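You operate a simulated robot arm through the tools that you are given. There is no shell and no other tool.

Carry out the task below with a simulated two-armed robot. There is one attempt and no reset: what you move stays moved.

Task
The big pump tripped on overload, now cleared. Steam off, heat knob to 1, reset, restart, then steam on.

It is judged by the outcome, as a careful person would: the job done as asked, and still so three seconds after it is handed in. It fails if anything else is knocked over, pushed out of place, dropped, spilled or broken.

Robot
Two 7-joint arms with two-finger grippers on one trunk that stands fixed in place. Base frame: the origin is at the foot of the trunk, x ahead of it, y to its left, z up. Lengths are in cm, angles in rad, forces in N, time in s.
The left shoulder is at [6, 12.3, 99.5], the right one opposite. With the tool pointing down near the work surface each hand reaches from about 36 to 80 cm from the base axis, measured 20 degrees to its own side. Payload 1.47 kg a hand.
The TCP of each hand is the grasp point between the finger pads, 1.6 cm short of the fingertips. In the tool frame z runs along the fingers and y along their closing line. The gripper opens to 8.7 cm. The gripper's body begins 5.5 cm behind the TCP.
Orientation is that of the tool frame in the base frame, as a unit quaternion [x, y, z, w]. With the fingers straight down and closing along the base's y, the tool's x points along the base's -x, its y along +y and its z along -z.

Tools
- The arms move only by the tool step_arm. It takes "left_commands", "right_commands" or both (then of equal length, played together; a hand with none holds still); each is one flat list of numbers, 7 for each row, row after row: the shift along the tool's x, y, z in units of 300 mm (1.0 is 300 mm), then the turn, a rotation vector about the tool's x, y, z in units of 60 degrees (1.0 is 60 degrees), then the finger opening in cm, from 0 to 8.7. In form: [tx, ty, tz, rx, ry, rz, claw, tx, ty, tz, rx, ry, rz, claw, ...]. A call has 1 to 20 rows; each row is the pose to reach, as a shift and turn from the pose commanded when the call began, along the tool's axes at that moment. A call with a number of a shift or a turn outside -1 to 1 is refused whole. A row lasts 0.2 s, in which the tool goes at most 5 cm and 0.15 rad; a call with a longer step from one row to the next is refused whole, and so is a gripper value outside its range. Where a pose cannot be reached the arm comes as near as it can. A force on the tool above 40 N (or 10 N above the force at the start of the call, whichever is more), or a blocked arm, ends the call early, and 0.2 s more pass. Each finger travels about 15.3 cm/s and halts on what it meets, pressing with about 20 N; the grip force reading is that of the motor and also rises with nothing between the fingers. The clock runs only during rows and for 0.2 s after the last one: add rows that repeat a pose to give the fingers time. It gives the time, the measured TCP pose, the force on the tool (base axes), the opening and the grip force at its end, in the units of the frame above (readings bear some noise), with the torque about the TCP (base axes, N m) and any sound that the robot's microphone picked up.
- Cameras (640 x 400 px; columns grow to the right, rows downward): "scene" is now at [8.3, -2.57, 154.92]; the picture's right is [-0.31, -0.95, 0.00], its down [-0.63, 0.21, -0.75] and it looks along [0.71, -0.23, -0.66] (base axes); focal length 335 px, centre (320, 200). "left" rides on the left gripper at [7.3, -1.2, -9] in its tool frame; the picture's right is [0.16, 0.99, 0.00], its down [-0.72, 0.12, -0.68] and it looks along [-0.67, 0.11, 0.73] (tool axes); focal length 247 px, centre (320, 200). "right" rides on the right gripper at [7.3, 1.2, -9] in its tool frame; the picture's right is [-0.16, 0.99, 0.00], its down [-0.72, -0.12, -0.68] and it looks along [-0.67, -0.11, 0.73] (tool axes); focal length 247 px, centre (320, 200). There is no depth. A picture from a camera that has moved, and an enlarged one, comes with that camera's place and axes in the base frame and with its lens. The place of the scene camera against the robot may be out by one fixed shift of up to 1.8 cm in any direction.
- capture(camera): a new picture of that camera. The clock stands still meanwhile.
- raise_lower(by): slides the trunk up (or, below 0, down) by that many cm; the arms and the scene camera ride with it, the base frame stays. It gives what a move gives, with no picture.
- pan_tilt(pan, tilt): turns the head with the scene camera to pan (to the left, within 2.094 rad either way) and tilt (down, from -0.506 to 1.204), counted from straight ahead of the robot. It gives what a move gives.
- zoom(camera, box): a new picture of the part [left, top, right, bottom] of that camera's present view, enlarged. The clock stands still meanwhile.
- sign_off(): hands the job in; it is judged then, once.

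Nothing tells you positions but the pictures and the camera data. Unless the task says otherwise, let go and move clear before handing in.

The tools are called after "Call:" as name(argument=value, ...) on one line, values as JSON. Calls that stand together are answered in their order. step_arm: Moves the arms, as the interface text tells. Its arguments: {"type":"object","properties":{"left_commands":{"type":"array"},"right_commands":{"type":"array"}},"required":[]} The other tools are called the same way: raise_lower (by) slides the trunk up or down; pan_tilt (pan, tilt) turns the head that bears the scene camera; capture (camera) takes a picture; zoom (camera, box) takes an enlarged picture of a part of a camera's view; sign_off () hands the job in.

At the start:

```text
time: 0.0
left_position: [45.79, 7.05, 128.91]
left_tcp_rot: [0.0, 1.0, -0.001, 0.0]
left_contact_force: [-0.6, 0.4, 0.8]
left_wrist_torque: [0.0, -0.01, 0.03]
left_width: 8.69
left_finger_force: 0.1
right_position: [41.37, -29.58, 131.95]
right_tcp_rot: [0.0, 1.0, -0.001, 0.0]
right_contact_force: [-0.6, -0.9, 0.1]
right_wrist_torque: [0.0, 0.03, -0.01]
right_width: 8.71
right_finger_force: 0.0
trunk travel left (down, up): [-15.0, 8.0]
head pan, tilt: [-0.318, 0.724]
```

scene: 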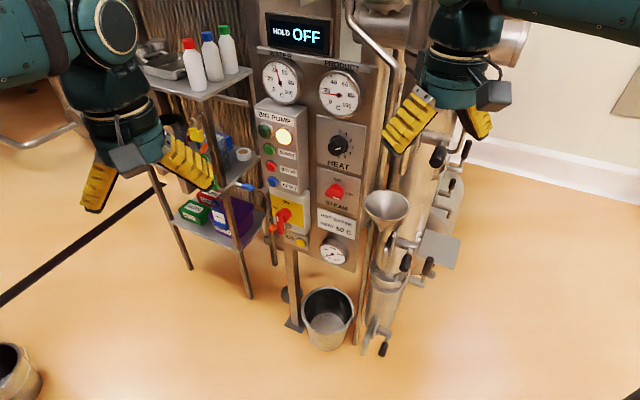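
right: 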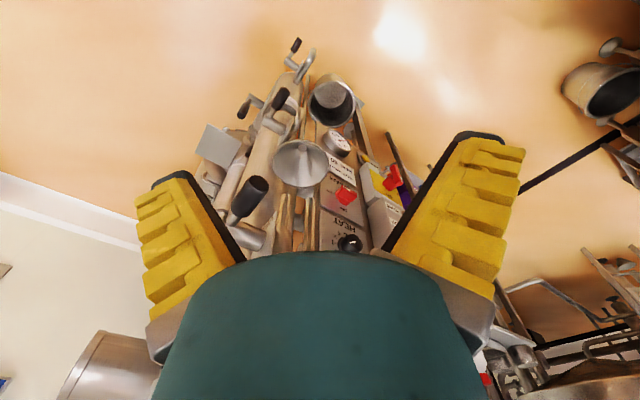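
left: 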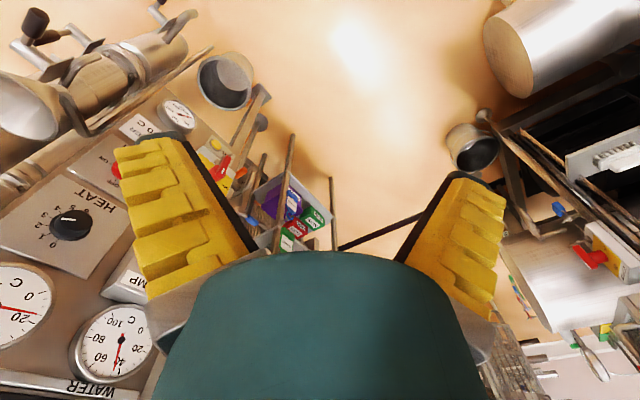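

I see a control panel ahead with BIG PUMP buttons, a HEAT knob, a STEAM switch and gauges. I'll zoom in on the panel to read it before moving anything.

Call:
zoom(camera="scene", box=[240, 90, 380, 178])

Call:
zoom(camera="scene", box=[240, 165, 380, 272])

Call:
zoom(camera="scene", box=[220, 0, 400, 112])

Call:
zoom(camera="left", box=[0, 80, 240, 230])

```text
4.55 times, centred on (310, 134) of scene
camera zoom: at [8.3, -2.57, 154.92], right [-0.31, -0.95, 0.0], down [-0.63, 0.21, -0.75], along [0.71, -0.23, -0.66], focal length 1522 px, centre (366, 500)
```

zoom: 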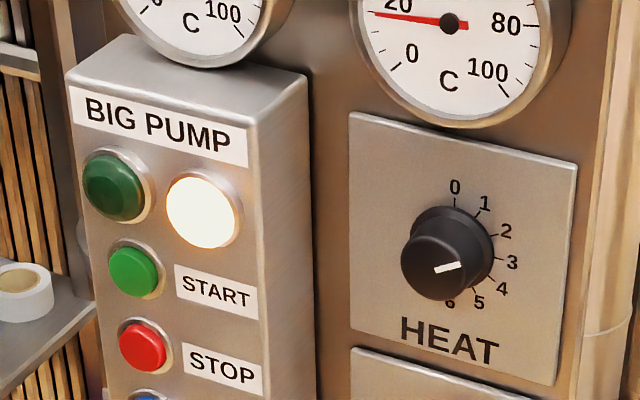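

```text
3.74 times, centred on (310, 218) of scene
camera zoom: at [8.3, -2.57, 154.92], right [-0.31, -0.95, 0.0], down [-0.63, 0.21, -0.75], along [0.71, -0.23, -0.66], focal length 1252 px, centre (357, 131)
```

zoom: 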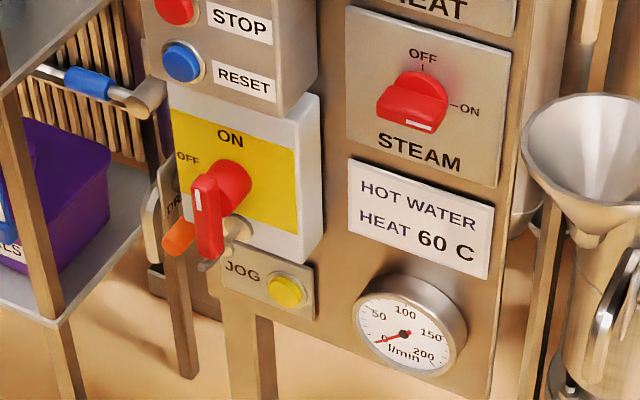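

```text
3.56 times, centred on (310, 56) of scene
camera zoom: at [8.3, -2.57, 154.92], right [-0.31, -0.95, 0.0], down [-0.63, 0.21, -0.75], along [0.71, -0.23, -0.66], focal length 1190 px, centre (356, 712)
```

zoom: 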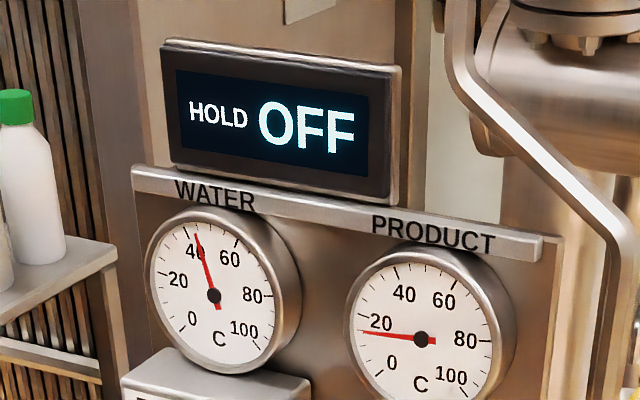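

```text
2.67 times, centred on (120, 155) of left
camera zoom: at [38.61, 6.04, 137.66], right [-0.16, 0.99, 0.0], down [0.72, 0.12, 0.68], along [0.67, 0.11, -0.73], focal length 659 px, centre (853, 320)
```

zoom: 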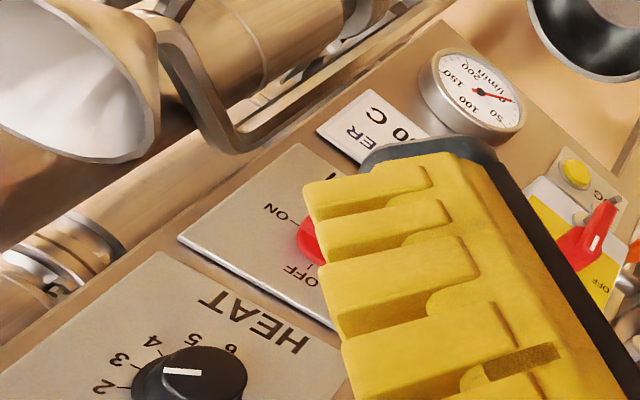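

The panel faces back and to the left, with its plane running roughly along (-0.72, -0.69). The HEAT knob is near (75, -30, 110), and the steam switch looks to be ON. I'll turn the left hand toward the panel to look at it with the wrist camera.

Call:
step_arm(left_commands=[0, 0, 0, 0, 0, 0.128, 8.7, 0, 0, 0, 0, 0, 0.256, 8.7, 0, 0, 0, 0, 0, 0.384, 8.7, 0, 0, 0, 0, 0, 0.512, 8.7, 0, 0, 0, 0, 0, 0.64, 8.7, 0, 0, 0, 0, 0, 0.767, 8.7])

```text
time: 1.4
left_position: [45.87, 7.08, 128.91]
left_tcp_rot: [0.392, 0.92, -0.001, 0.0]
left_contact_force: [-0.5, -0.1, -0.8]
left_wrist_torque: [0.0, 0.03, -0.02]
left_width: 8.71
left_finger_force: 0.1
right_position: [41.22, -29.53, 132.05]
right_tcp_rot: [0.0, 1.0, 0.0, -0.001]
right_contact_force: [-0.1, -0.2, 0.3]
right_wrist_torque: [-0.01, -0.02, 0.0]
right_width: 8.69
right_finger_force: 0.0
trunk travel left (down, up): [-15.0, 8.0]
head pan, tilt: [-0.318, 0.724]
```

The yaw went as planned. Next I'll tilt the hand up so the camera faces the panel.

Call:
step_arm(left_commands=[0, 0, 0, 0, -0.125, 0, 8.7, 0, 0, 0, 0, -0.25, 0, 8.7, 0, 0, 0, 0, -0.375, 0, 8.7, 0, 0, 0, 0, -0.5, 0, 8.7, 0, 0, 0, 0, -0.625, 0, 8.7, 0, 0, 0, 0, -0.75, 0, 8.7])

Call:
capture(camera="left")

Call:
capture(camera="scene")

```text
time: 2.8
left_position: [47.03, 6.49, 128.26]
left_tcp_rot: [0.363, 0.852, -0.151, 0.346]
left_contact_force: [0.3, -0.9, 0.7]
left_wrist_torque: [0.0, 0.0, 0.01]
left_width: 8.69
left_finger_force: 0.1
right_position: [42.37, -30.11, 131.49]
right_tcp_rot: [0.0, 1.0, 0.002, -0.004]
right_contact_force: [-0.2, -0.1, -1.2]
right_wrist_torque: [0.0, 0.02, 0.0]
right_width: 8.72
right_finger_force: 0.1
trunk travel left (down, up): [-15.0, 8.0]
head pan, tilt: [-0.318, 0.724]
```

```text
taken
camera left: at [38.22, 14.07, 129.41], right [0.63, 0.76, -0.12], down [0.12, 0.05, 0.99], along [0.76, -0.64, -0.05], focal length 247 px, centre (320, 200)
```

left: 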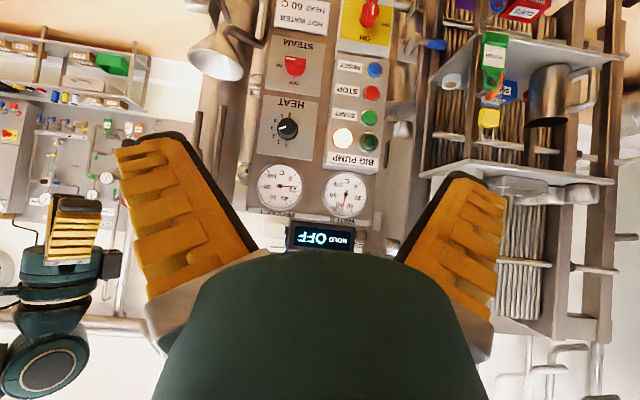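

```text
taken
camera scene: at [9.63, -3.12, 154.77], right [-0.31, -0.95, 0.0], down [-0.64, 0.21, -0.74], along [0.71, -0.23, -0.67], focal length 335 px, centre (320, 200)
```

scene: 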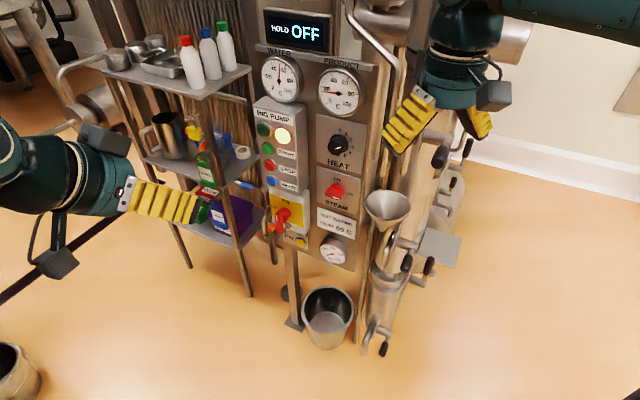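

This gives a clear frontal view of the panel, upside down. I'll zoom in to read the knob positions.

Call:
zoom(camera="left", box=[220, 0, 420, 125])

Call:
zoom(camera="left", box=[250, 40, 330, 160])

Call:
zoom(camera="left", box=[220, 120, 420, 245])

```text
3.20 times, centred on (320, 62) of left
camera zoom: at [38.22, 14.07, 129.41], right [0.63, 0.76, -0.12], down [0.12, 0.05, 0.99], along [0.76, -0.64, -0.05], focal length 790 px, centre (320, 640)
```

zoom: 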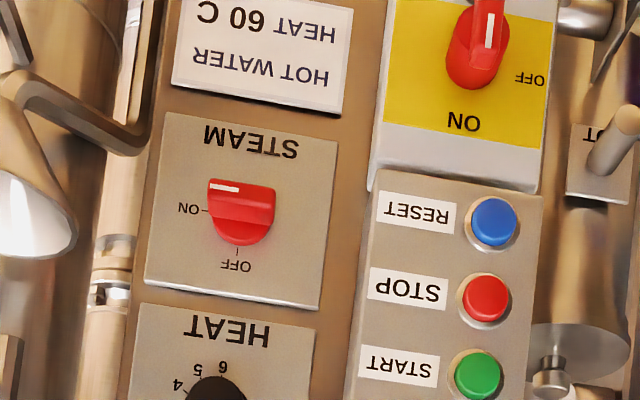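

```text
3.33 times, centred on (290, 100) of left
camera zoom: at [38.22, 14.07, 129.41], right [0.63, 0.76, -0.12], down [0.12, 0.05, 0.99], along [0.76, -0.64, -0.05], focal length 823 px, centre (420, 533)
```

zoom: 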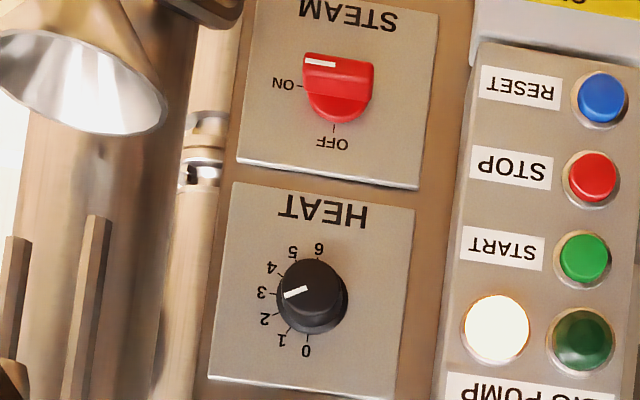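

```text
3.20 times, centred on (320, 182) of left
camera zoom: at [38.22, 14.07, 129.41], right [0.63, 0.76, -0.12], down [0.12, 0.05, 0.99], along [0.76, -0.64, -0.05], focal length 790 px, centre (320, 256)
```

zoom: 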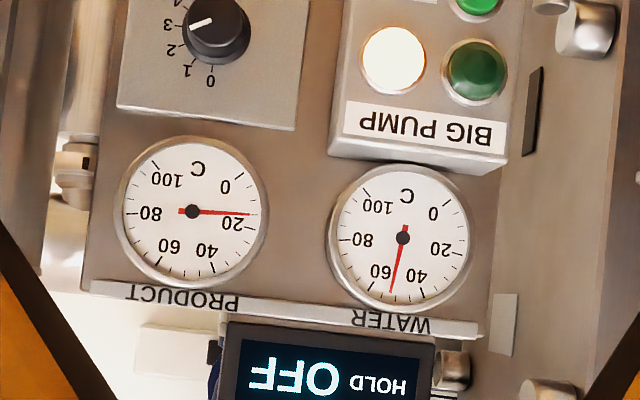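

The STEAM switch points to ON (right), so OFF is 90° counter-clockwise. HEAT reads about 2, the trip lamp is lit, and the water gauge is climbing, so steam off comes first. I place the steam knob at about (74.9, -29.4, 94.2) and will bring the left hand level and closer.

Call:
step_arm(left_commands=[-0.004, -0.012, 0.136, 0, -0.127, 0, 8.7, -0.008, -0.024, 0.272, 0, -0.254, 0, 8.7, -0.012, -0.037, 0.408, 0, -0.381, 0, 8.7, -0.016, -0.049, 0.544, 0, -0.508, 0, 8.7, -0.02, -0.061, 0.68, 0, -0.635, 0, 8.7, -0.023, -0.073, 0.816, 0, -0.762, 0, 8.7])

Call:
capture(camera="scene")

Call:
capture(camera="left")

```text
time: 4.2
left_position: [56.93, -7.29, 111.92]
left_tcp_rot: [0.275, 0.647, -0.277, 0.655]
left_contact_force: [0.4, -0.7, 0.0]
left_wrist_torque: [-0.02, 0.02, -0.01]
left_width: 8.68
left_finger_force: 0.1
right_position: [41.57, -29.67, 132.01]
right_tcp_rot: [0.001, 1.0, 0.001, -0.001]
right_contact_force: [0.6, 0.0, -0.6]
right_wrist_torque: [0.01, 0.0, 0.0]
right_width: 8.69
right_finger_force: 0.0
trunk travel left (down, up): [-15.0, 8.0]
head pan, tilt: [-0.318, 0.724]
```

```text
taken
camera scene: at [8.54, -2.71, 154.89], right [-0.31, -0.95, 0.0], down [-0.63, 0.21, -0.75], along [0.71, -0.23, -0.66], focal length 335 px, centre (320, 200)
```

scene: 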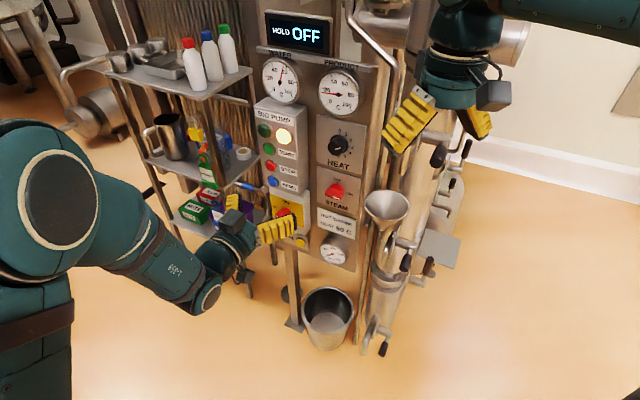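

```text
taken
camera left: at [49.88, -1.61, 104.39], right [0.71, 0.69, -0.16], down [-0.4, 0.57, 0.72], along [0.58, -0.45, 0.68], focal length 247 px, centre (320, 200)
```

left: 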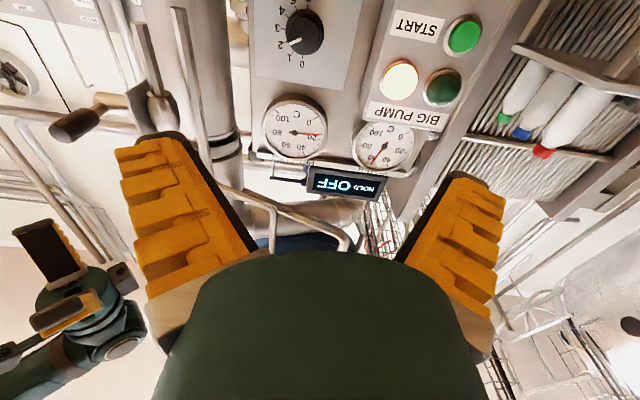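

HEAT does point to 2, and the hand is now level and square to the panel. I'll move down to a standoff in front of the steam knob while rolling the fingers so they close vertically.

Call:
step_arm(left_commands=[0.0746, -0.01, 0.0759, 0, 0, 0.125, 8.7, 0.1492, -0.02, 0.1518, 0, 0, 0.25, 8.7, 0.2239, -0.03, 0.2276, 0, 0, 0.375, 8.7, 0.2985, -0.04, 0.3035, 0, 0, 0.5, 8.7, 0.3731, -0.05, 0.3794, 0, 0, 0.625, 8.7, 0.4478, -0.06, 0.4553, 0, 0, 0.75, 8.7, 0.5224, -0.07, 0.5311, 0, 0, 0.875, 8.7, 0.597, -0.08, 0.607, 0, 0, 1.0, 8.7])

Call:
step_arm(left_commands=[0, 0, 0, 0, 0, 0.125, 8.7, 0, 0, 0, 0, 0, 0.25, 8.7, 0, 0, 0, 0, 0, 0.375, 8.7, 0, 0, 0, 0, 0, 0.5, 8.7])

Call:
capture(camera="left")

Call:
capture(camera="scene")

```text
time: 6.0
left_position: [75.04, -20.9, 104.63]
left_tcp_rot: [0.595, 0.449, 0.041, 0.665]
left_contact_force: [-15.5, 8.9, -4.2]
left_wrist_torque: [-0.53, -0.53, 0.63]
left_width: 8.78
left_finger_force: 0.1
left hand out of reach, approached as far as the arm can: row 4, 5, 6, 7, 8
right_position: [41.09, -29.42, 132.23]
right_tcp_rot: [0.0, 1.0, -0.001, 0.001]
right_contact_force: [-0.6, 1.6, 0.6]
right_wrist_torque: [-0.02, -0.04, -0.02]
right_width: 8.69
right_finger_force: 0.0
trunk travel left (down, up): [-15.0, 8.0]
head pan, tilt: [-0.318, 0.724]
```

```text
time: 6.3
left_position: [75.11, -20.8, 104.54]
left_tcp_rot: [0.601, 0.445, 0.045, 0.662]
left_contact_force: [-19.3, 10.4, -1.5]
left_wrist_torque: [-0.5, -0.97, 0.79]
left_width: 8.74
left_finger_force: 0.1
left hand out of reach, approached as far as the arm can: row 1
right_position: [41.17, -29.66, 132.25]
right_tcp_rot: [-0.001, 1.0, 0.0, 0.001]
right_contact_force: [0.2, 0.3, -0.1]
right_wrist_torque: [0.02, 0.02, 0.03]
right_width: 8.68
right_finger_force: 0.2
trunk travel left (down, up): [-15.0, 8.0]
head pan, tilt: [-0.318, 0.724]
stopped in row 1 (left hand): the force on the tool passed its limit at 44 N (the readings are from after the stop); the commanded pose is now the measured one
```

```text
taken
camera left: at [73.05, -9.95, 100.53], right [0.56, 0.37, 0.74], down [-0.82, 0.11, 0.56], along [0.12, -0.92, 0.36], focal length 247 px, centre (320, 200)
```

left: 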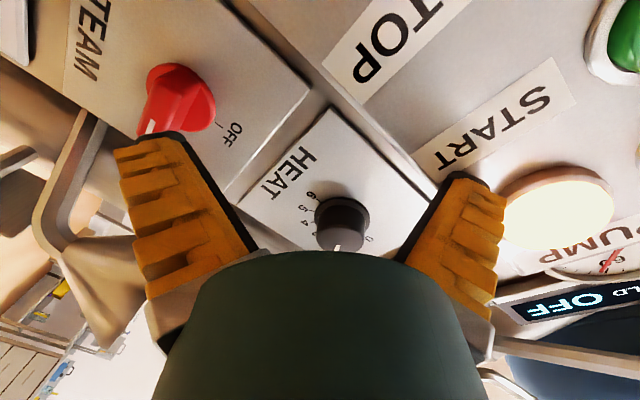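

```text
taken
camera scene: at [8.0, -2.48, 154.94], right [-0.31, -0.95, 0.0], down [-0.63, 0.21, -0.75], along [0.71, -0.23, -0.66], focal length 335 px, centre (320, 200)
```

scene: 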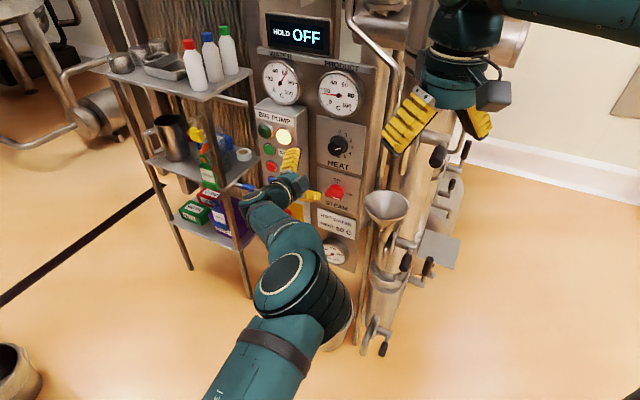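

The roll ran into a joint limit, and the hand swung off and touched the pump box. I'll back straight out, then unroll to the natural wrist angle. From there I'll turn the steam bar by pushing it instead.

Call:
step_arm(left_commands=[0, 0, -0.1, 0, 0, 0, 8.7, 0, 0, -0.23, 0, 0, 0, 8.7, 0, 0, -0.37, 0, 0, 0, 8.7, 0, 0, -0.5, 0, 0, 0, 8.7])

Call:
capture(camera="scene")

Call:
capture(camera="left")

```text
time: 7.3
left_position: [65.69, -9.35, 106.7]
left_tcp_rot: [0.602, 0.448, 0.041, 0.66]
left_contact_force: [-0.1, -0.1, 0.4]
left_wrist_torque: [-0.04, 0.0, -0.02]
left_width: 8.72
left_finger_force: 0.0
left hand out of reach, approached as far as the arm can: row 3, 4
right_position: [41.25, -29.44, 132.0]
right_tcp_rot: [-0.001, 1.0, 0.0, 0.0]
right_contact_force: [0.2, -1.3, 0.0]
right_wrist_torque: [0.0, 0.01, -0.03]
right_width: 8.67
right_finger_force: 0.1
trunk travel left (down, up): [-15.0, 8.0]
head pan, tilt: [-0.318, 0.724]
```

```text
taken
camera scene: at [8.29, -2.56, 154.92], right [-0.31, -0.95, 0.0], down [-0.63, 0.21, -0.75], along [0.71, -0.23, -0.66], focal length 335 px, centre (320, 200)
```

scene: 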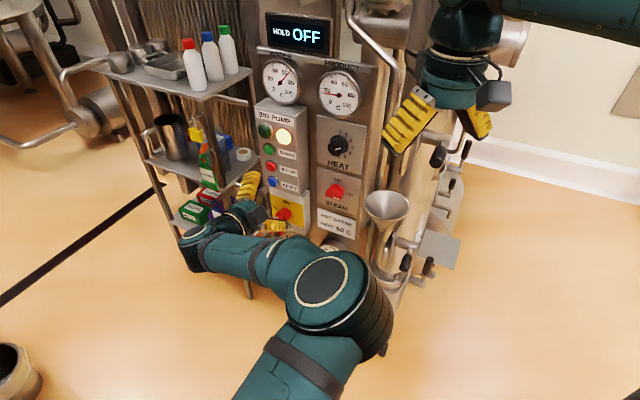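

```text
taken
camera left: at [63.62, 1.5, 102.72], right [0.57, 0.36, 0.74], down [-0.81, 0.12, 0.57], along [0.12, -0.93, 0.36], focal length 247 px, centre (320, 200)
```

left: 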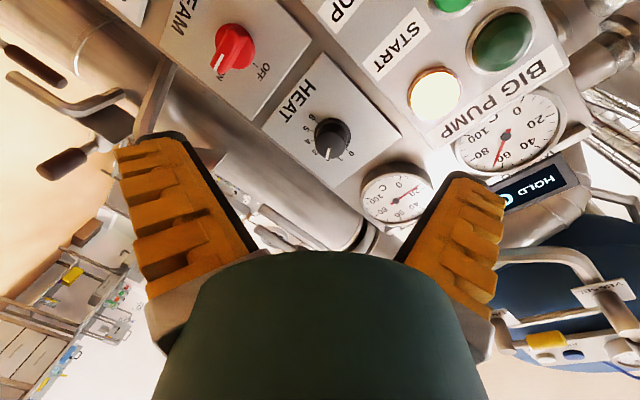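

I'll unroll the wrist back to the natural roll while at this standoff.

Call:
step_arm(left_commands=[0, 0, 0, 0, 0, -0.121, 8.7, 0, 0, 0, 0, 0, -0.242, 8.7, 0, 0, 0, 0, 0, -0.364, 8.7, 0, 0, 0, 0, 0, -0.485, 8.7, 0, 0, 0, 0, 0, -0.606, 8.7, 0, 0, 0, 0, 0, -0.728, 8.7, 0, 0, 0, 0, 0, -0.849, 8.7, 0, 0, 0, 0, 0, -0.97, 8.7])

Call:
capture(camera="scene")

Call:
capture(camera="left")

```text
time: 9.1
left_position: [65.76, -9.53, 106.75]
left_tcp_rot: [0.308, 0.681, -0.284, 0.601]
left_contact_force: [0.6, 0.0, -0.2]
left_wrist_torque: [0.01, 0.0, -0.01]
left_width: 8.71
left_finger_force: 0.1
right_position: [41.19, -29.57, 132.14]
right_tcp_rot: [0.0, 1.0, 0.0, 0.001]
right_contact_force: [-0.2, -0.8, 0.9]
right_wrist_torque: [-0.01, -0.01, 0.04]
right_width: 8.69
right_finger_force: 0.1
trunk travel left (down, up): [-15.0, 8.0]
head pan, tilt: [-0.318, 0.724]
```

```text
taken
camera scene: at [8.3, -2.55, 154.92], right [-0.31, -0.95, 0.0], down [-0.63, 0.21, -0.75], along [0.71, -0.23, -0.66], focal length 335 px, centre (320, 200)
```

scene: 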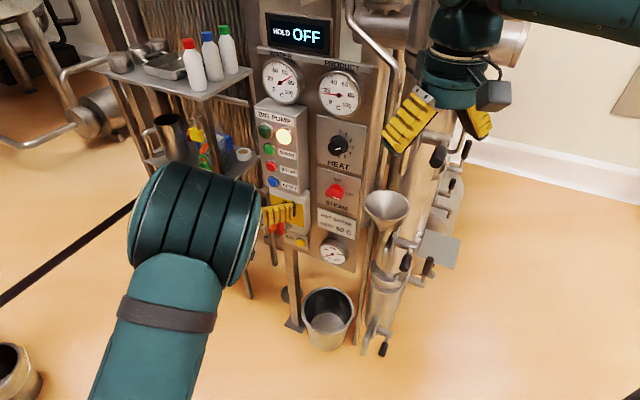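

```text
taken
camera left: at [58.46, -2.78, 100.38], right [0.74, 0.66, -0.17], down [-0.29, 0.53, 0.8], along [0.61, -0.54, 0.58], focal length 247 px, centre (320, 200)
```

left: 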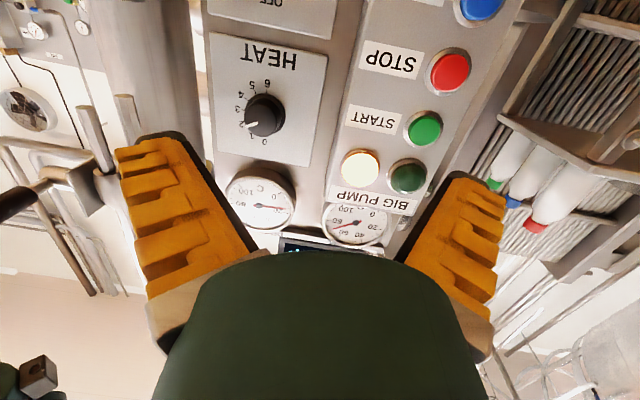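

The arm is back in a sensible posture at natural roll. I'll close the fingers and move to a standoff just below and to the right of the steam bar's ON end.

Call:
step_arm(left_commands=[0.0934, -0.052, 0.0926, -0.0107, -0.0225, 0, 6, 0.1868, -0.104, 0.1852, -0.0214, -0.045, 0, 3, 0.2802, -0.156, 0.2778, -0.0321, -0.0675, 0, 0, 0.3736, -0.208, 0.3704, -0.0428, -0.09, 0, 0, 0.467, -0.26, 0.463, -0.0535, -0.1125, 0, 0])

Call:
capture(camera="scene")

Call:
capture(camera="left")

Call:
zoom(camera="scene", box=[250, 40, 400, 280])

```text
time: 10.3
left_position: [67.8, -24.1, 91.35]
left_tcp_rot: [0.273, 0.652, -0.281, 0.649]
left_contact_force: [-0.7, -0.1, 0.6]
left_wrist_torque: [-0.03, -0.02, -0.03]
left_width: 0.0
left_finger_force: 19.4
right_position: [41.47, -29.68, 132.1]
right_tcp_rot: [0.0, 1.0, 0.001, -0.001]
right_contact_force: [0.8, -0.3, -0.6]
right_wrist_torque: [0.04, 0.04, -0.02]
right_width: 8.72
right_finger_force: 0.0
trunk travel left (down, up): [-15.0, 8.0]
head pan, tilt: [-0.318, 0.724]
```

```text
taken
camera scene: at [8.4, -2.58, 154.91], right [-0.31, -0.95, 0.0], down [-0.63, 0.21, -0.75], along [0.71, -0.23, -0.66], focal length 335 px, centre (320, 200)
```

scene: 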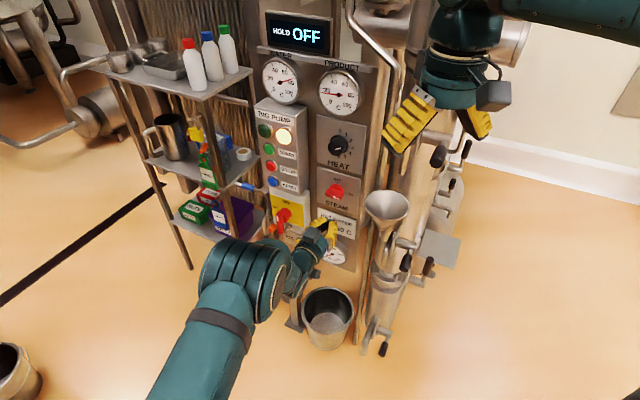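

```text
taken
camera left: at [60.53, -18.34, 83.91], right [0.71, 0.68, -0.17], down [-0.38, 0.58, 0.72], along [0.59, -0.45, 0.67], focal length 247 px, centre (320, 200)
```

left: 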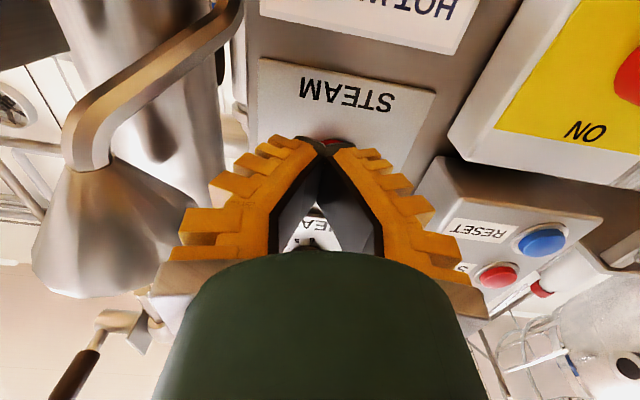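

```text
1.67 times, centred on (325, 160) of scene
camera zoom: at [8.4, -2.58, 154.91], right [-0.31, -0.95, 0.0], down [-0.63, 0.21, -0.75], along [0.71, -0.23, -0.66], focal length 558 px, centre (312, 267)
```

zoom: 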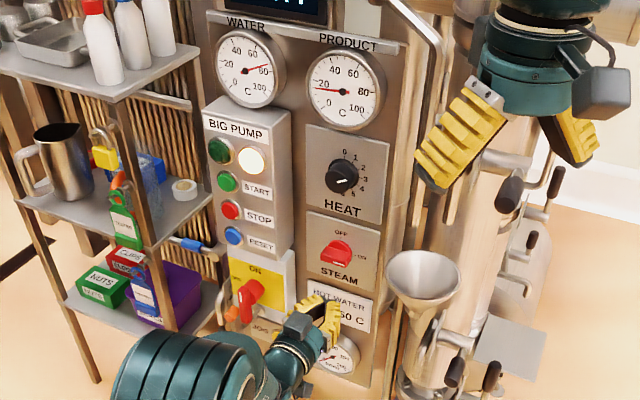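

The fingertips sit just below the steam knob, ready to go in. I'll advance about 8 cm toward the plate beneath the bar.

Call:
step_arm(left_commands=[0, -0.003, 0.1, 0, 0, 0, 0, 0, -0.007, 0.19, 0, 0, 0, 0, 0, -0.007, 0.24, 0, 0, 0, 0, 0, -0.007, 0.275, 0, 0, 0, 0])

Call:
capture(camera="left")

Call:
zoom(camera="scene", box=[290, 150, 390, 270])

```text
time: 11.3
left_position: [73.16, -30.09, 91.32]
left_tcp_rot: [0.272, 0.653, -0.281, 0.649]
left_contact_force: [-1.7, 3.2, 0.8]
left_wrist_torque: [0.02, -0.03, 0.06]
left_width: 0.0
left_finger_force: 20.6
right_position: [41.32, -29.49, 132.09]
right_tcp_rot: [-0.001, 1.0, 0.001, 0.0]
right_contact_force: [-0.3, -0.3, 0.0]
right_wrist_torque: [0.01, 0.01, 0.04]
right_width: 8.69
right_finger_force: 0.1
trunk travel left (down, up): [-15.0, 8.0]
head pan, tilt: [-0.318, 0.724]
```

```text
taken
camera left: at [66.01, -24.33, 83.93], right [0.71, 0.68, -0.17], down [-0.38, 0.58, 0.72], along [0.59, -0.45, 0.67], focal length 247 px, centre (320, 200)
```

left: 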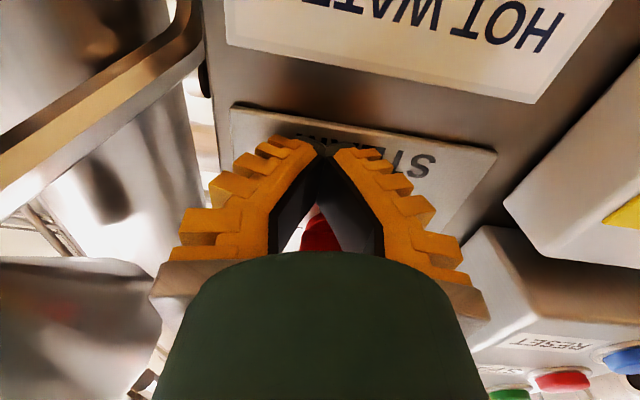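

```text
3.33 times, centred on (340, 210) of scene
camera zoom: at [8.24, -2.51, 154.93], right [-0.31, -0.95, 0.0], down [-0.63, 0.21, -0.75], along [0.71, -0.23, -0.66], focal length 1116 px, centre (253, 167)
```

zoom: 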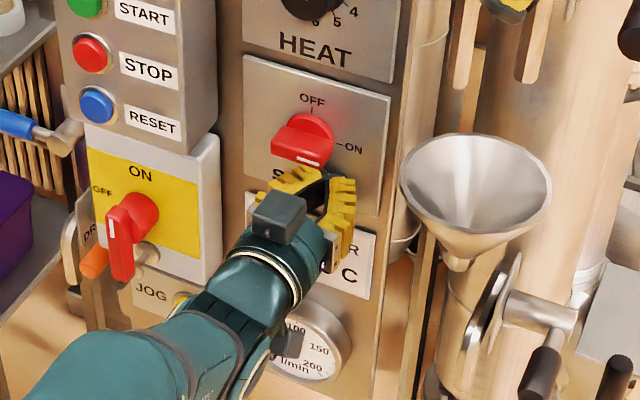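

The fingertips look right under the bar's ON side and just off the plate. I'll push straight up on that end of the bar.

Call:
step_arm(left_commands=[0, -0.018, -0.015, 0, 0, 0, 0, -0.05, -0.018, -0.015, 0, 0, 0, 0, -0.075, -0.018, -0.015, 0, 0, 0, 0, -0.1, -0.018, -0.015, 0, 0, 0, 0, -0.12, -0.018, -0.015, 0, 0, 0, 0, -0.135, -0.018, -0.015, 0, 0, 0, 0])

Call:
zoom(camera="scene", box=[290, 150, 390, 270])

Call:
capture(camera="left")

```text
time: 12.3
left_position: [72.03, -29.95, 93.09]
left_tcp_rot: [0.276, 0.66, -0.28, 0.641]
left_contact_force: [-0.9, -0.1, 1.9]
left_wrist_torque: [0.06, 0.05, 0.02]
left_width: 0.0
left_finger_force: 20.0
right_position: [41.22, -29.46, 132.08]
right_tcp_rot: [0.0, 1.0, 0.0, 0.001]
right_contact_force: [-0.6, -0.3, 0.6]
right_wrist_torque: [-0.01, -0.06, 0.0]
right_width: 8.7
right_finger_force: 0.1
trunk travel left (down, up): [-15.0, 8.0]
head pan, tilt: [-0.318, 0.724]
stopped in row 5 (left hand): the force on the tool passed its limit at 45 N (the readings are from after the stop); the commanded pose is now the measured one
```

```text
3.33 times, centred on (340, 210) of scene
camera zoom: at [8.14, -2.49, 154.96], right [-0.31, -0.95, 0.0], down [-0.63, 0.21, -0.75], along [0.71, -0.23, -0.66], focal length 1116 px, centre (253, 167)
```

zoom: 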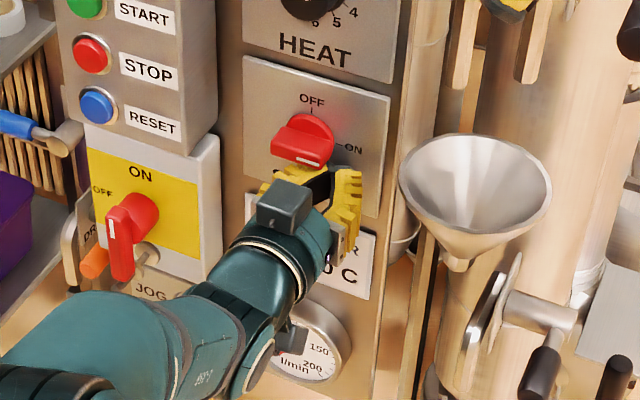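

```text
taken
camera left: at [64.74, -24.19, 86.0], right [0.71, 0.68, -0.17], down [-0.37, 0.57, 0.74], along [0.6, -0.46, 0.65], focal length 247 px, centre (320, 200)
```

left: 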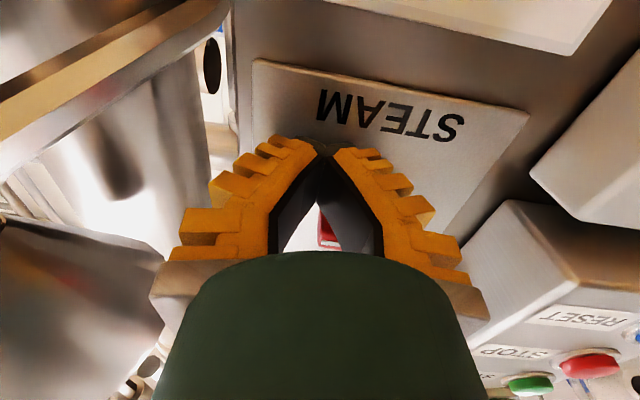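

The push stopped at 45 N and the bar hasn't turned. I'll zoom in to see what the fingers are touching.

Call:
zoom(camera="scene", box=[315, 165, 365, 215])

Call:
zoom(camera="left", box=[260, 120, 400, 260])

Call:
zoom(camera="scene", box=[240, 50, 370, 130])

```text
8.00 times, centred on (340, 190) of scene
camera zoom: at [8.14, -2.49, 154.96], right [-0.31, -0.95, 0.0], down [-0.63, 0.21, -0.75], along [0.71, -0.23, -0.66], focal length 2678 px, centre (160, 280)
```

zoom: 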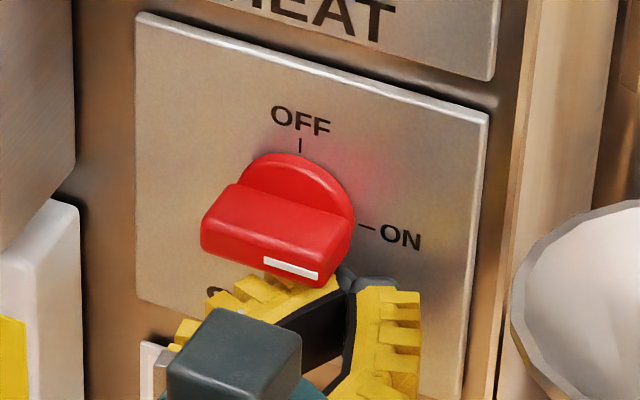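

```text
2.86 times, centred on (330, 190) of left
camera zoom: at [64.74, -24.19, 86.0], right [0.71, 0.68, -0.17], down [-0.37, 0.57, 0.74], along [0.6, -0.46, 0.65], focal length 706 px, centre (291, 229)
```

zoom: 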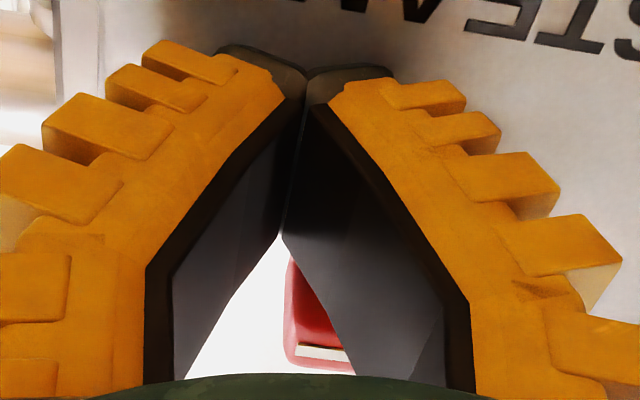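

```text
4.92 times, centred on (305, 90) of scene
camera zoom: at [8.14, -2.49, 154.96], right [-0.31, -0.95, 0.0], down [-0.63, 0.21, -0.75], along [0.71, -0.23, -0.66], focal length 1648 px, centre (394, 742)
```

zoom: 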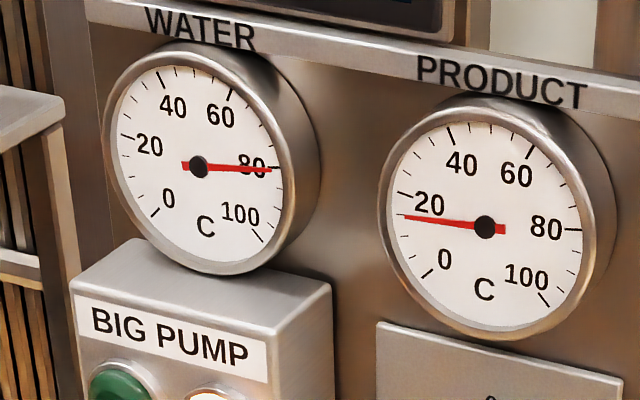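

The tips were probably jammed under the knob's round base disc instead of the bar. I'll back out about 1 cm so only the protruding bar is in the way, then push up again.

Call:
step_arm(left_commands=[0.017, 0.009, -0.03, 0, 0, 0, 0, -0.017, 0.009, -0.03, 0, 0, 0, 0, -0.037, 0.009, -0.03, 0, 0, 0, 0, -0.057, 0.009, -0.03, 0, 0, 0, 0, -0.077, 0.009, -0.03, 0, 0, 0, 0, -0.097, 0.009, -0.03, 0, 0, 0, 0, -0.115, 0.009, -0.03, 0, 0, 0, 0])

Call:
zoom(camera="scene", box=[315, 165, 365, 215])

Call:
capture(camera="left")

```text
time: 13.5
left_position: [71.28, -29.14, 93.9]
left_tcp_rot: [0.279, 0.671, -0.278, 0.628]
left_contact_force: [2.9, -2.2, -9.9]
left_wrist_torque: [-0.16, 0.26, -0.12]
left_width: 0.03
left_finger_force: 20.1
right_position: [41.47, -29.56, 132.04]
right_tcp_rot: [0.0, 1.0, 0.0, 0.0]
right_contact_force: [-0.3, -0.4, -0.1]
right_wrist_torque: [-0.02, 0.01, 0.01]
right_width: 8.71
right_finger_force: 0.0
trunk travel left (down, up): [-15.0, 8.0]
head pan, tilt: [-0.318, 0.724]
stopped in row 6 (left hand): the force on the tool passed its limit at 44 N (the readings are from after the stop); the commanded pose is now the measured one
```

```text
8.00 times, centred on (340, 190) of scene
camera zoom: at [8.35, -2.59, 154.93], right [-0.31, -0.95, 0.0], down [-0.63, 0.21, -0.75], along [0.71, -0.23, -0.66], focal length 2678 px, centre (160, 280)
```

zoom: 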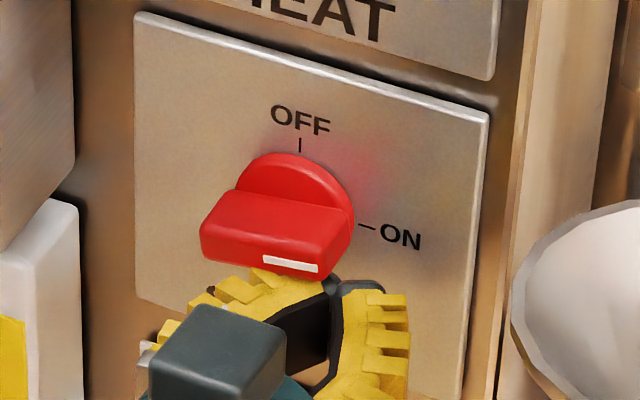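

```text
taken
camera left: at [63.87, -23.22, 86.95], right [0.71, 0.69, -0.18], down [-0.34, 0.55, 0.76], along [0.62, -0.47, 0.63], focal length 247 px, centre (320, 200)
```

left: 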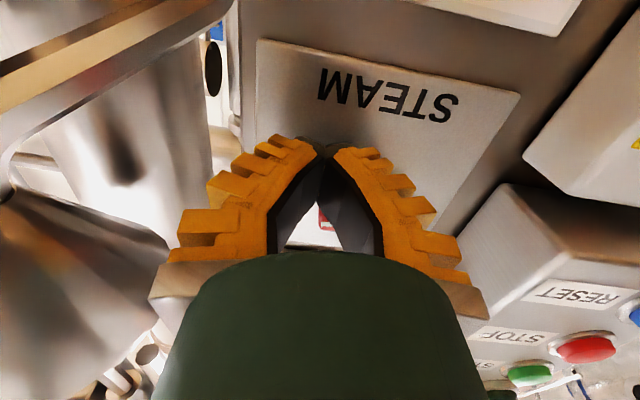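

The bar has turned a few degrees, so the knob is stiff and needs a slow push. I'll keep pushing up in small steps.

Call:
step_arm(left_commands=[-0.01, 0, 0, 0, -0.007, 0, 0, -0.018, 0, 0, 0, -0.014, 0, 0, -0.026, 0, 0, 0, -0.021, 0, 0, -0.034, 0, 0, 0, -0.028, 0, 0, -0.042, 0, 0, 0, -0.035, 0, 0, -0.05, 0, 0, 0, -0.042, 0, 0])

Call:
zoom(camera="scene", box=[315, 165, 365, 215])

```text
time: 14.5
left_position: [71.0, -29.07, 93.85]
left_tcp_rot: [0.275, 0.669, -0.28, 0.631]
left_contact_force: [2.0, -1.6, -9.8]
left_wrist_torque: [-0.13, 0.2, -0.09]
left_width: 0.0
left_finger_force: 19.9
right_position: [41.37, -29.61, 132.04]
right_tcp_rot: [-0.001, 1.0, 0.0, 0.0]
right_contact_force: [-0.5, 0.0, 0.2]
right_wrist_torque: [-0.02, -0.03, -0.04]
right_width: 8.68
right_finger_force: 0.0
trunk travel left (down, up): [-15.0, 8.0]
head pan, tilt: [-0.318, 0.724]
stopped in row 5 (left hand): the force on the tool passed its limit at 41 N (the readings are from after the stop); the commanded pose is now the measured one
```

```text
8.00 times, centred on (340, 190) of scene
camera zoom: at [8.29, -2.59, 154.96], right [-0.31, -0.95, 0.0], down [-0.63, 0.21, -0.75], along [0.71, -0.23, -0.66], focal length 2678 px, centre (160, 280)
```

zoom: 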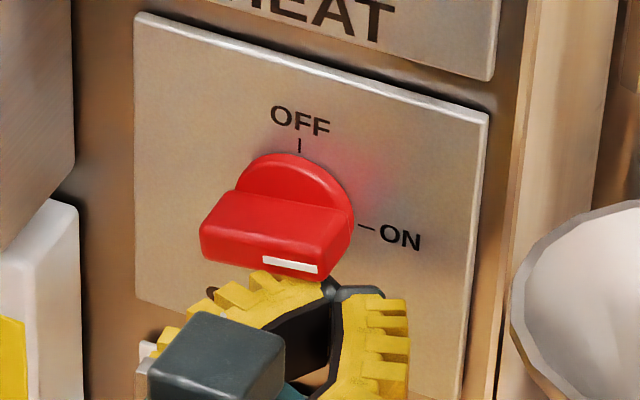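

It's holding against a detent, with about 10 N of springback. I'll shift the fingers further out along the bar for more leverage and push again.

Call:
step_arm(left_commands=[0.015, -0.022, 0.01, 0, -0.02, 0, 0, -0.005, -0.022, 0.01, 0, -0.04, 0, 0, -0.015, -0.022, 0.01, 0, -0.04, 0, 0, -0.023, -0.022, 0.01, 0, -0.04, 0, 0, -0.03, -0.022, 0.01, 0, -0.04, 0, 0, -0.036, -0.022, 0.01, 0, -0.04, 0, 0])

Call:
zoom(camera="scene", box=[315, 165, 365, 215])

Call:
zoom(camera="scene", box=[240, 50, 370, 130])

```text
time: 15.9
left_position: [70.85, -29.87, 95.26]
left_tcp_rot: [0.271, 0.653, -0.288, 0.646]
left_contact_force: [-3.1, -4.8, -1.2]
left_wrist_torque: [0.03, 0.02, -0.02]
left_width: 0.0
left_finger_force: 19.7
right_position: [41.31, -29.62, 132.08]
right_tcp_rot: [0.0, 1.0, 0.001, 0.0]
right_contact_force: [0.4, -0.5, 0.2]
right_wrist_torque: [0.01, -0.01, 0.0]
right_width: 8.71
right_finger_force: 0.1
trunk travel left (down, up): [-15.0, 8.0]
head pan, tilt: [-0.318, 0.724]
```

```text
8.00 times, centred on (340, 190) of scene
camera zoom: at [8.28, -2.63, 154.92], right [-0.31, -0.95, 0.0], down [-0.63, 0.21, -0.75], along [0.71, -0.23, -0.66], focal length 2678 px, centre (160, 280)
```

zoom: 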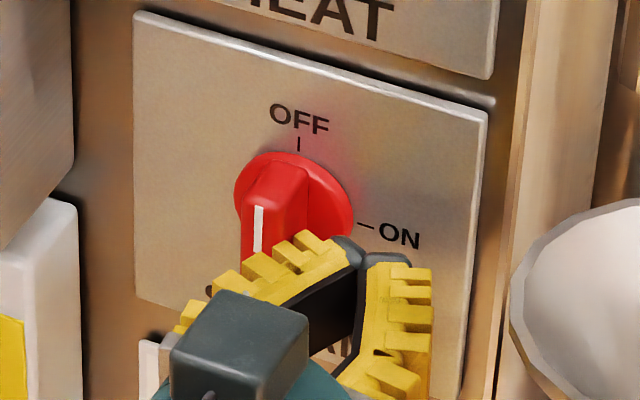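

```text
4.92 times, centred on (305, 90) of scene
camera zoom: at [8.28, -2.63, 154.92], right [-0.31, -0.95, 0.0], down [-0.63, 0.21, -0.75], along [0.71, -0.23, -0.66], focal length 1648 px, centre (394, 742)
```

zoom: 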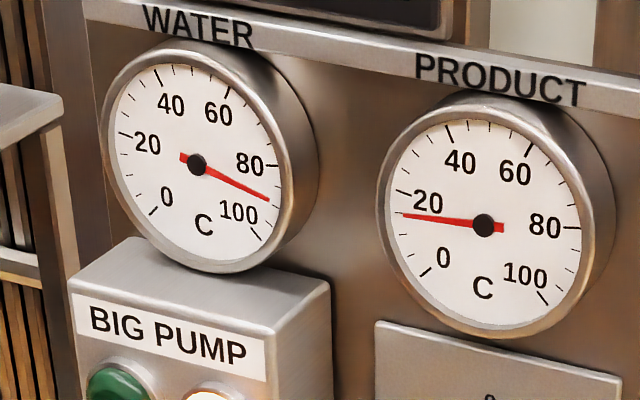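

Steam is now at OFF, and the water peaked at about 88 °C. I'll back out and move up in front of the HEAT knob with the fingers open.

Call:
step_arm(left_commands=[0, -0.005, -0.06, 0, 0, 0, 0, 0, -0.005, -0.2, 0, 0, 0, 0, -0.08, 0.02, -0.285, 0, 0, 0, 2, -0.22, 0.05, -0.285, 0, 0, 0, 5, -0.36, 0.08, -0.285, 0, 0, 0, 8.7, -0.5, 0.098, -0.285, 0, 0, 0, 8.7, -0.528, 0.098, -0.285, 0, 0, 0, 8.7])

Call:
capture(camera="left")

Call:
capture(camera="scene")

Call:
zoom(camera="scene", box=[250, 100, 370, 220])

```text
time: 17.5
left_position: [67.39, -21.27, 111.14]
left_tcp_rot: [0.271, 0.653, -0.288, 0.646]
left_contact_force: [-0.3, -0.6, -0.3]
left_wrist_torque: [-0.02, 0.0, 0.02]
left_width: 8.69
left_finger_force: 0.0
right_position: [41.38, -29.59, 132.12]
right_tcp_rot: [0.0, 1.0, 0.001, 0.0]
right_contact_force: [0.0, -0.1, -0.1]
right_wrist_torque: [-0.02, 0.01, -0.01]
right_width: 8.71
right_finger_force: 0.1
trunk travel left (down, up): [-15.0, 8.0]
head pan, tilt: [-0.318, 0.724]
```

```text
taken
camera left: at [60.17, -15.66, 103.64], right [0.71, 0.68, -0.18], down [-0.37, 0.59, 0.72], along [0.6, -0.44, 0.67], focal length 247 px, centre (320, 200)
```

left: 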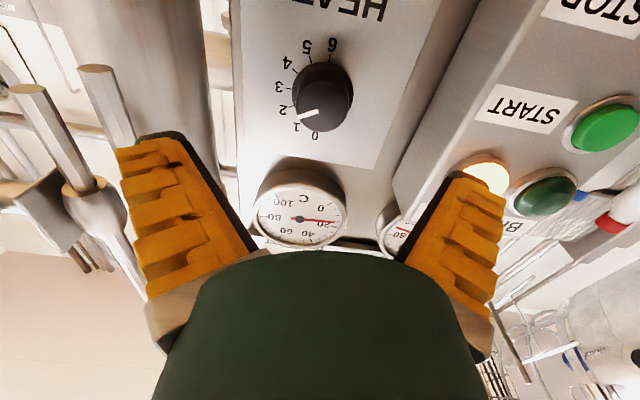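

```text
taken
camera scene: at [8.33, -2.58, 154.91], right [-0.31, -0.95, 0.0], down [-0.63, 0.21, -0.75], along [0.71, -0.23, -0.66], focal length 335 px, centre (320, 200)
```

scene: 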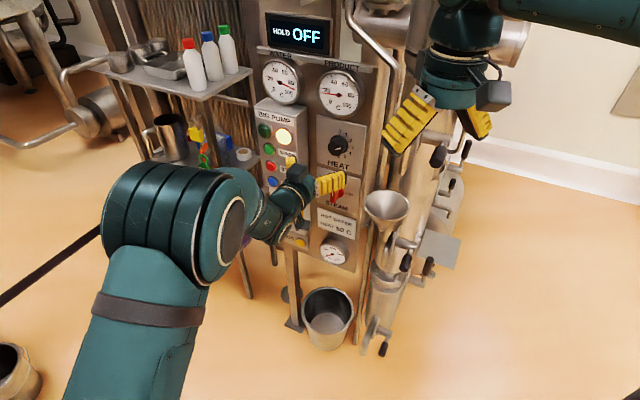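

```text
3.33 times, centred on (310, 160) of scene
camera zoom: at [8.33, -2.58, 154.91], right [-0.31, -0.95, 0.0], down [-0.63, 0.21, -0.75], along [0.71, -0.23, -0.66], focal length 1116 px, centre (353, 333)
```

zoom: 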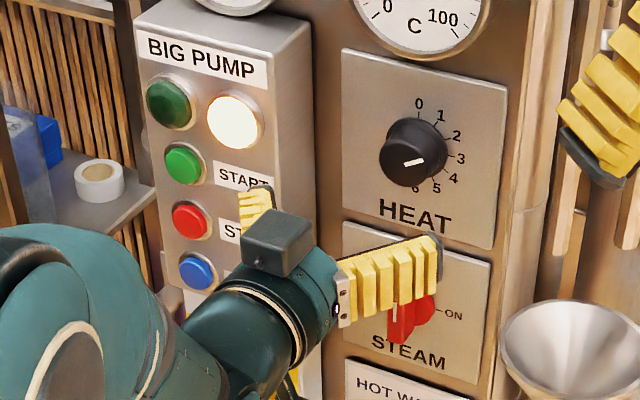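

Call:
zoom(camera="left", box=[250, 20, 390, 160])

Call:
zoom(camera="scene", box=[310, 115, 370, 175])

```text
2.86 times, centred on (320, 90) of left
camera zoom: at [60.17, -15.66, 103.64], right [0.71, 0.68, -0.18], down [-0.37, 0.59, 0.72], along [0.6, -0.44, 0.67], focal length 706 px, centre (320, 514)
```

zoom: 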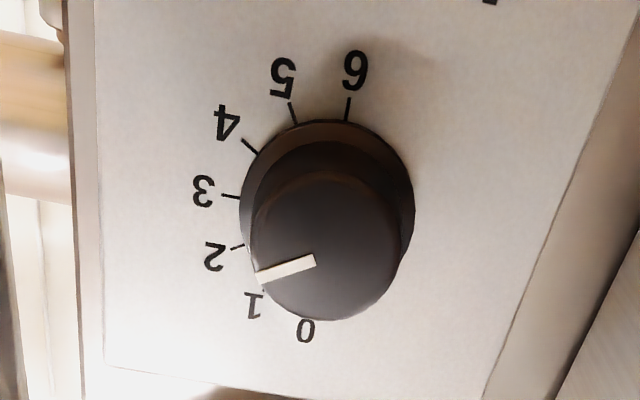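

```text
6.67 times, centred on (340, 145) of scene
camera zoom: at [8.33, -2.58, 154.91], right [-0.31, -0.95, 0.0], down [-0.63, 0.21, -0.75], along [0.71, -0.23, -0.66], focal length 2232 px, centre (187, 567)
```

zoom: 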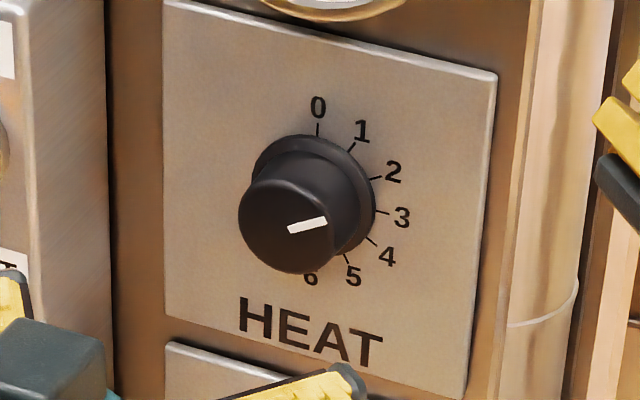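

The HEAT knob points at 2, with its front face at z≈111 on the hand's axis. I'll advance with the fingers open, then close on it.

Call:
step_arm(left_commands=[0, 0.002, 0.12, 0, 0, 0, 8.7, 0, 0.002, 0.23, 0, 0, 0, 8.7, 0, 0.002, 0.3, 0, 0, 0, 8.7, 0, 0.002, 0.345, 0, 0, 0, 8.7])

Call:
capture(camera="left")

Call:
zoom(camera="scene", box=[300, 105, 380, 185])

```text
time: 18.5
left_position: [74.65, -28.78, 110.88]
left_tcp_rot: [0.269, 0.654, -0.286, 0.647]
left_contact_force: [0.1, 0.5, -0.4]
left_wrist_torque: [0.01, 0.0, -0.01]
left_width: 8.68
left_finger_force: 0.1
right_position: [41.31, -29.56, 131.99]
right_tcp_rot: [0.0, 1.0, 0.0, 0.0]
right_contact_force: [-0.4, -0.2, 0.0]
right_wrist_torque: [-0.01, 0.04, 0.04]
right_width: 8.72
right_finger_force: 0.0
trunk travel left (down, up): [-15.0, 8.0]
head pan, tilt: [-0.318, 0.724]
```

```text
taken
camera left: at [67.45, -23.17, 103.52], right [0.71, 0.68, -0.18], down [-0.37, 0.59, 0.72], along [0.6, -0.44, 0.67], focal length 247 px, centre (320, 200)
```

left: 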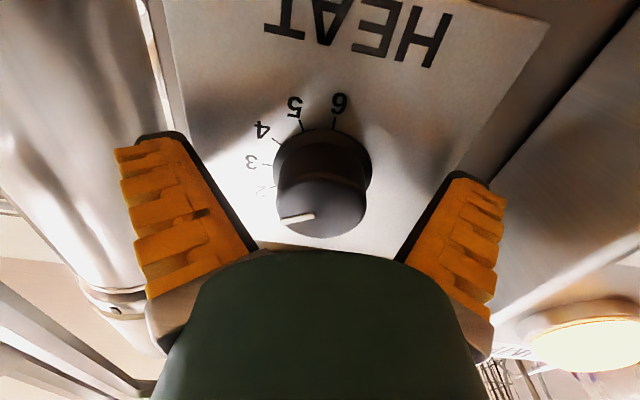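

```text
5.00 times, centred on (340, 145) of scene
camera zoom: at [8.3, -2.57, 154.92], right [-0.31, -0.95, 0.0], down [-0.63, 0.21, -0.75], along [0.71, -0.23, -0.66], focal length 1674 px, centre (220, 475)
```

zoom: 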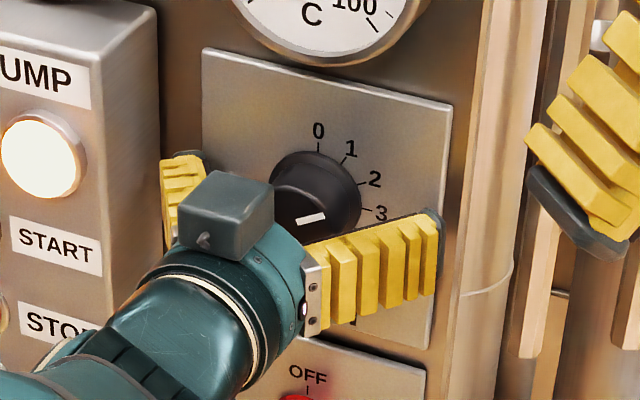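

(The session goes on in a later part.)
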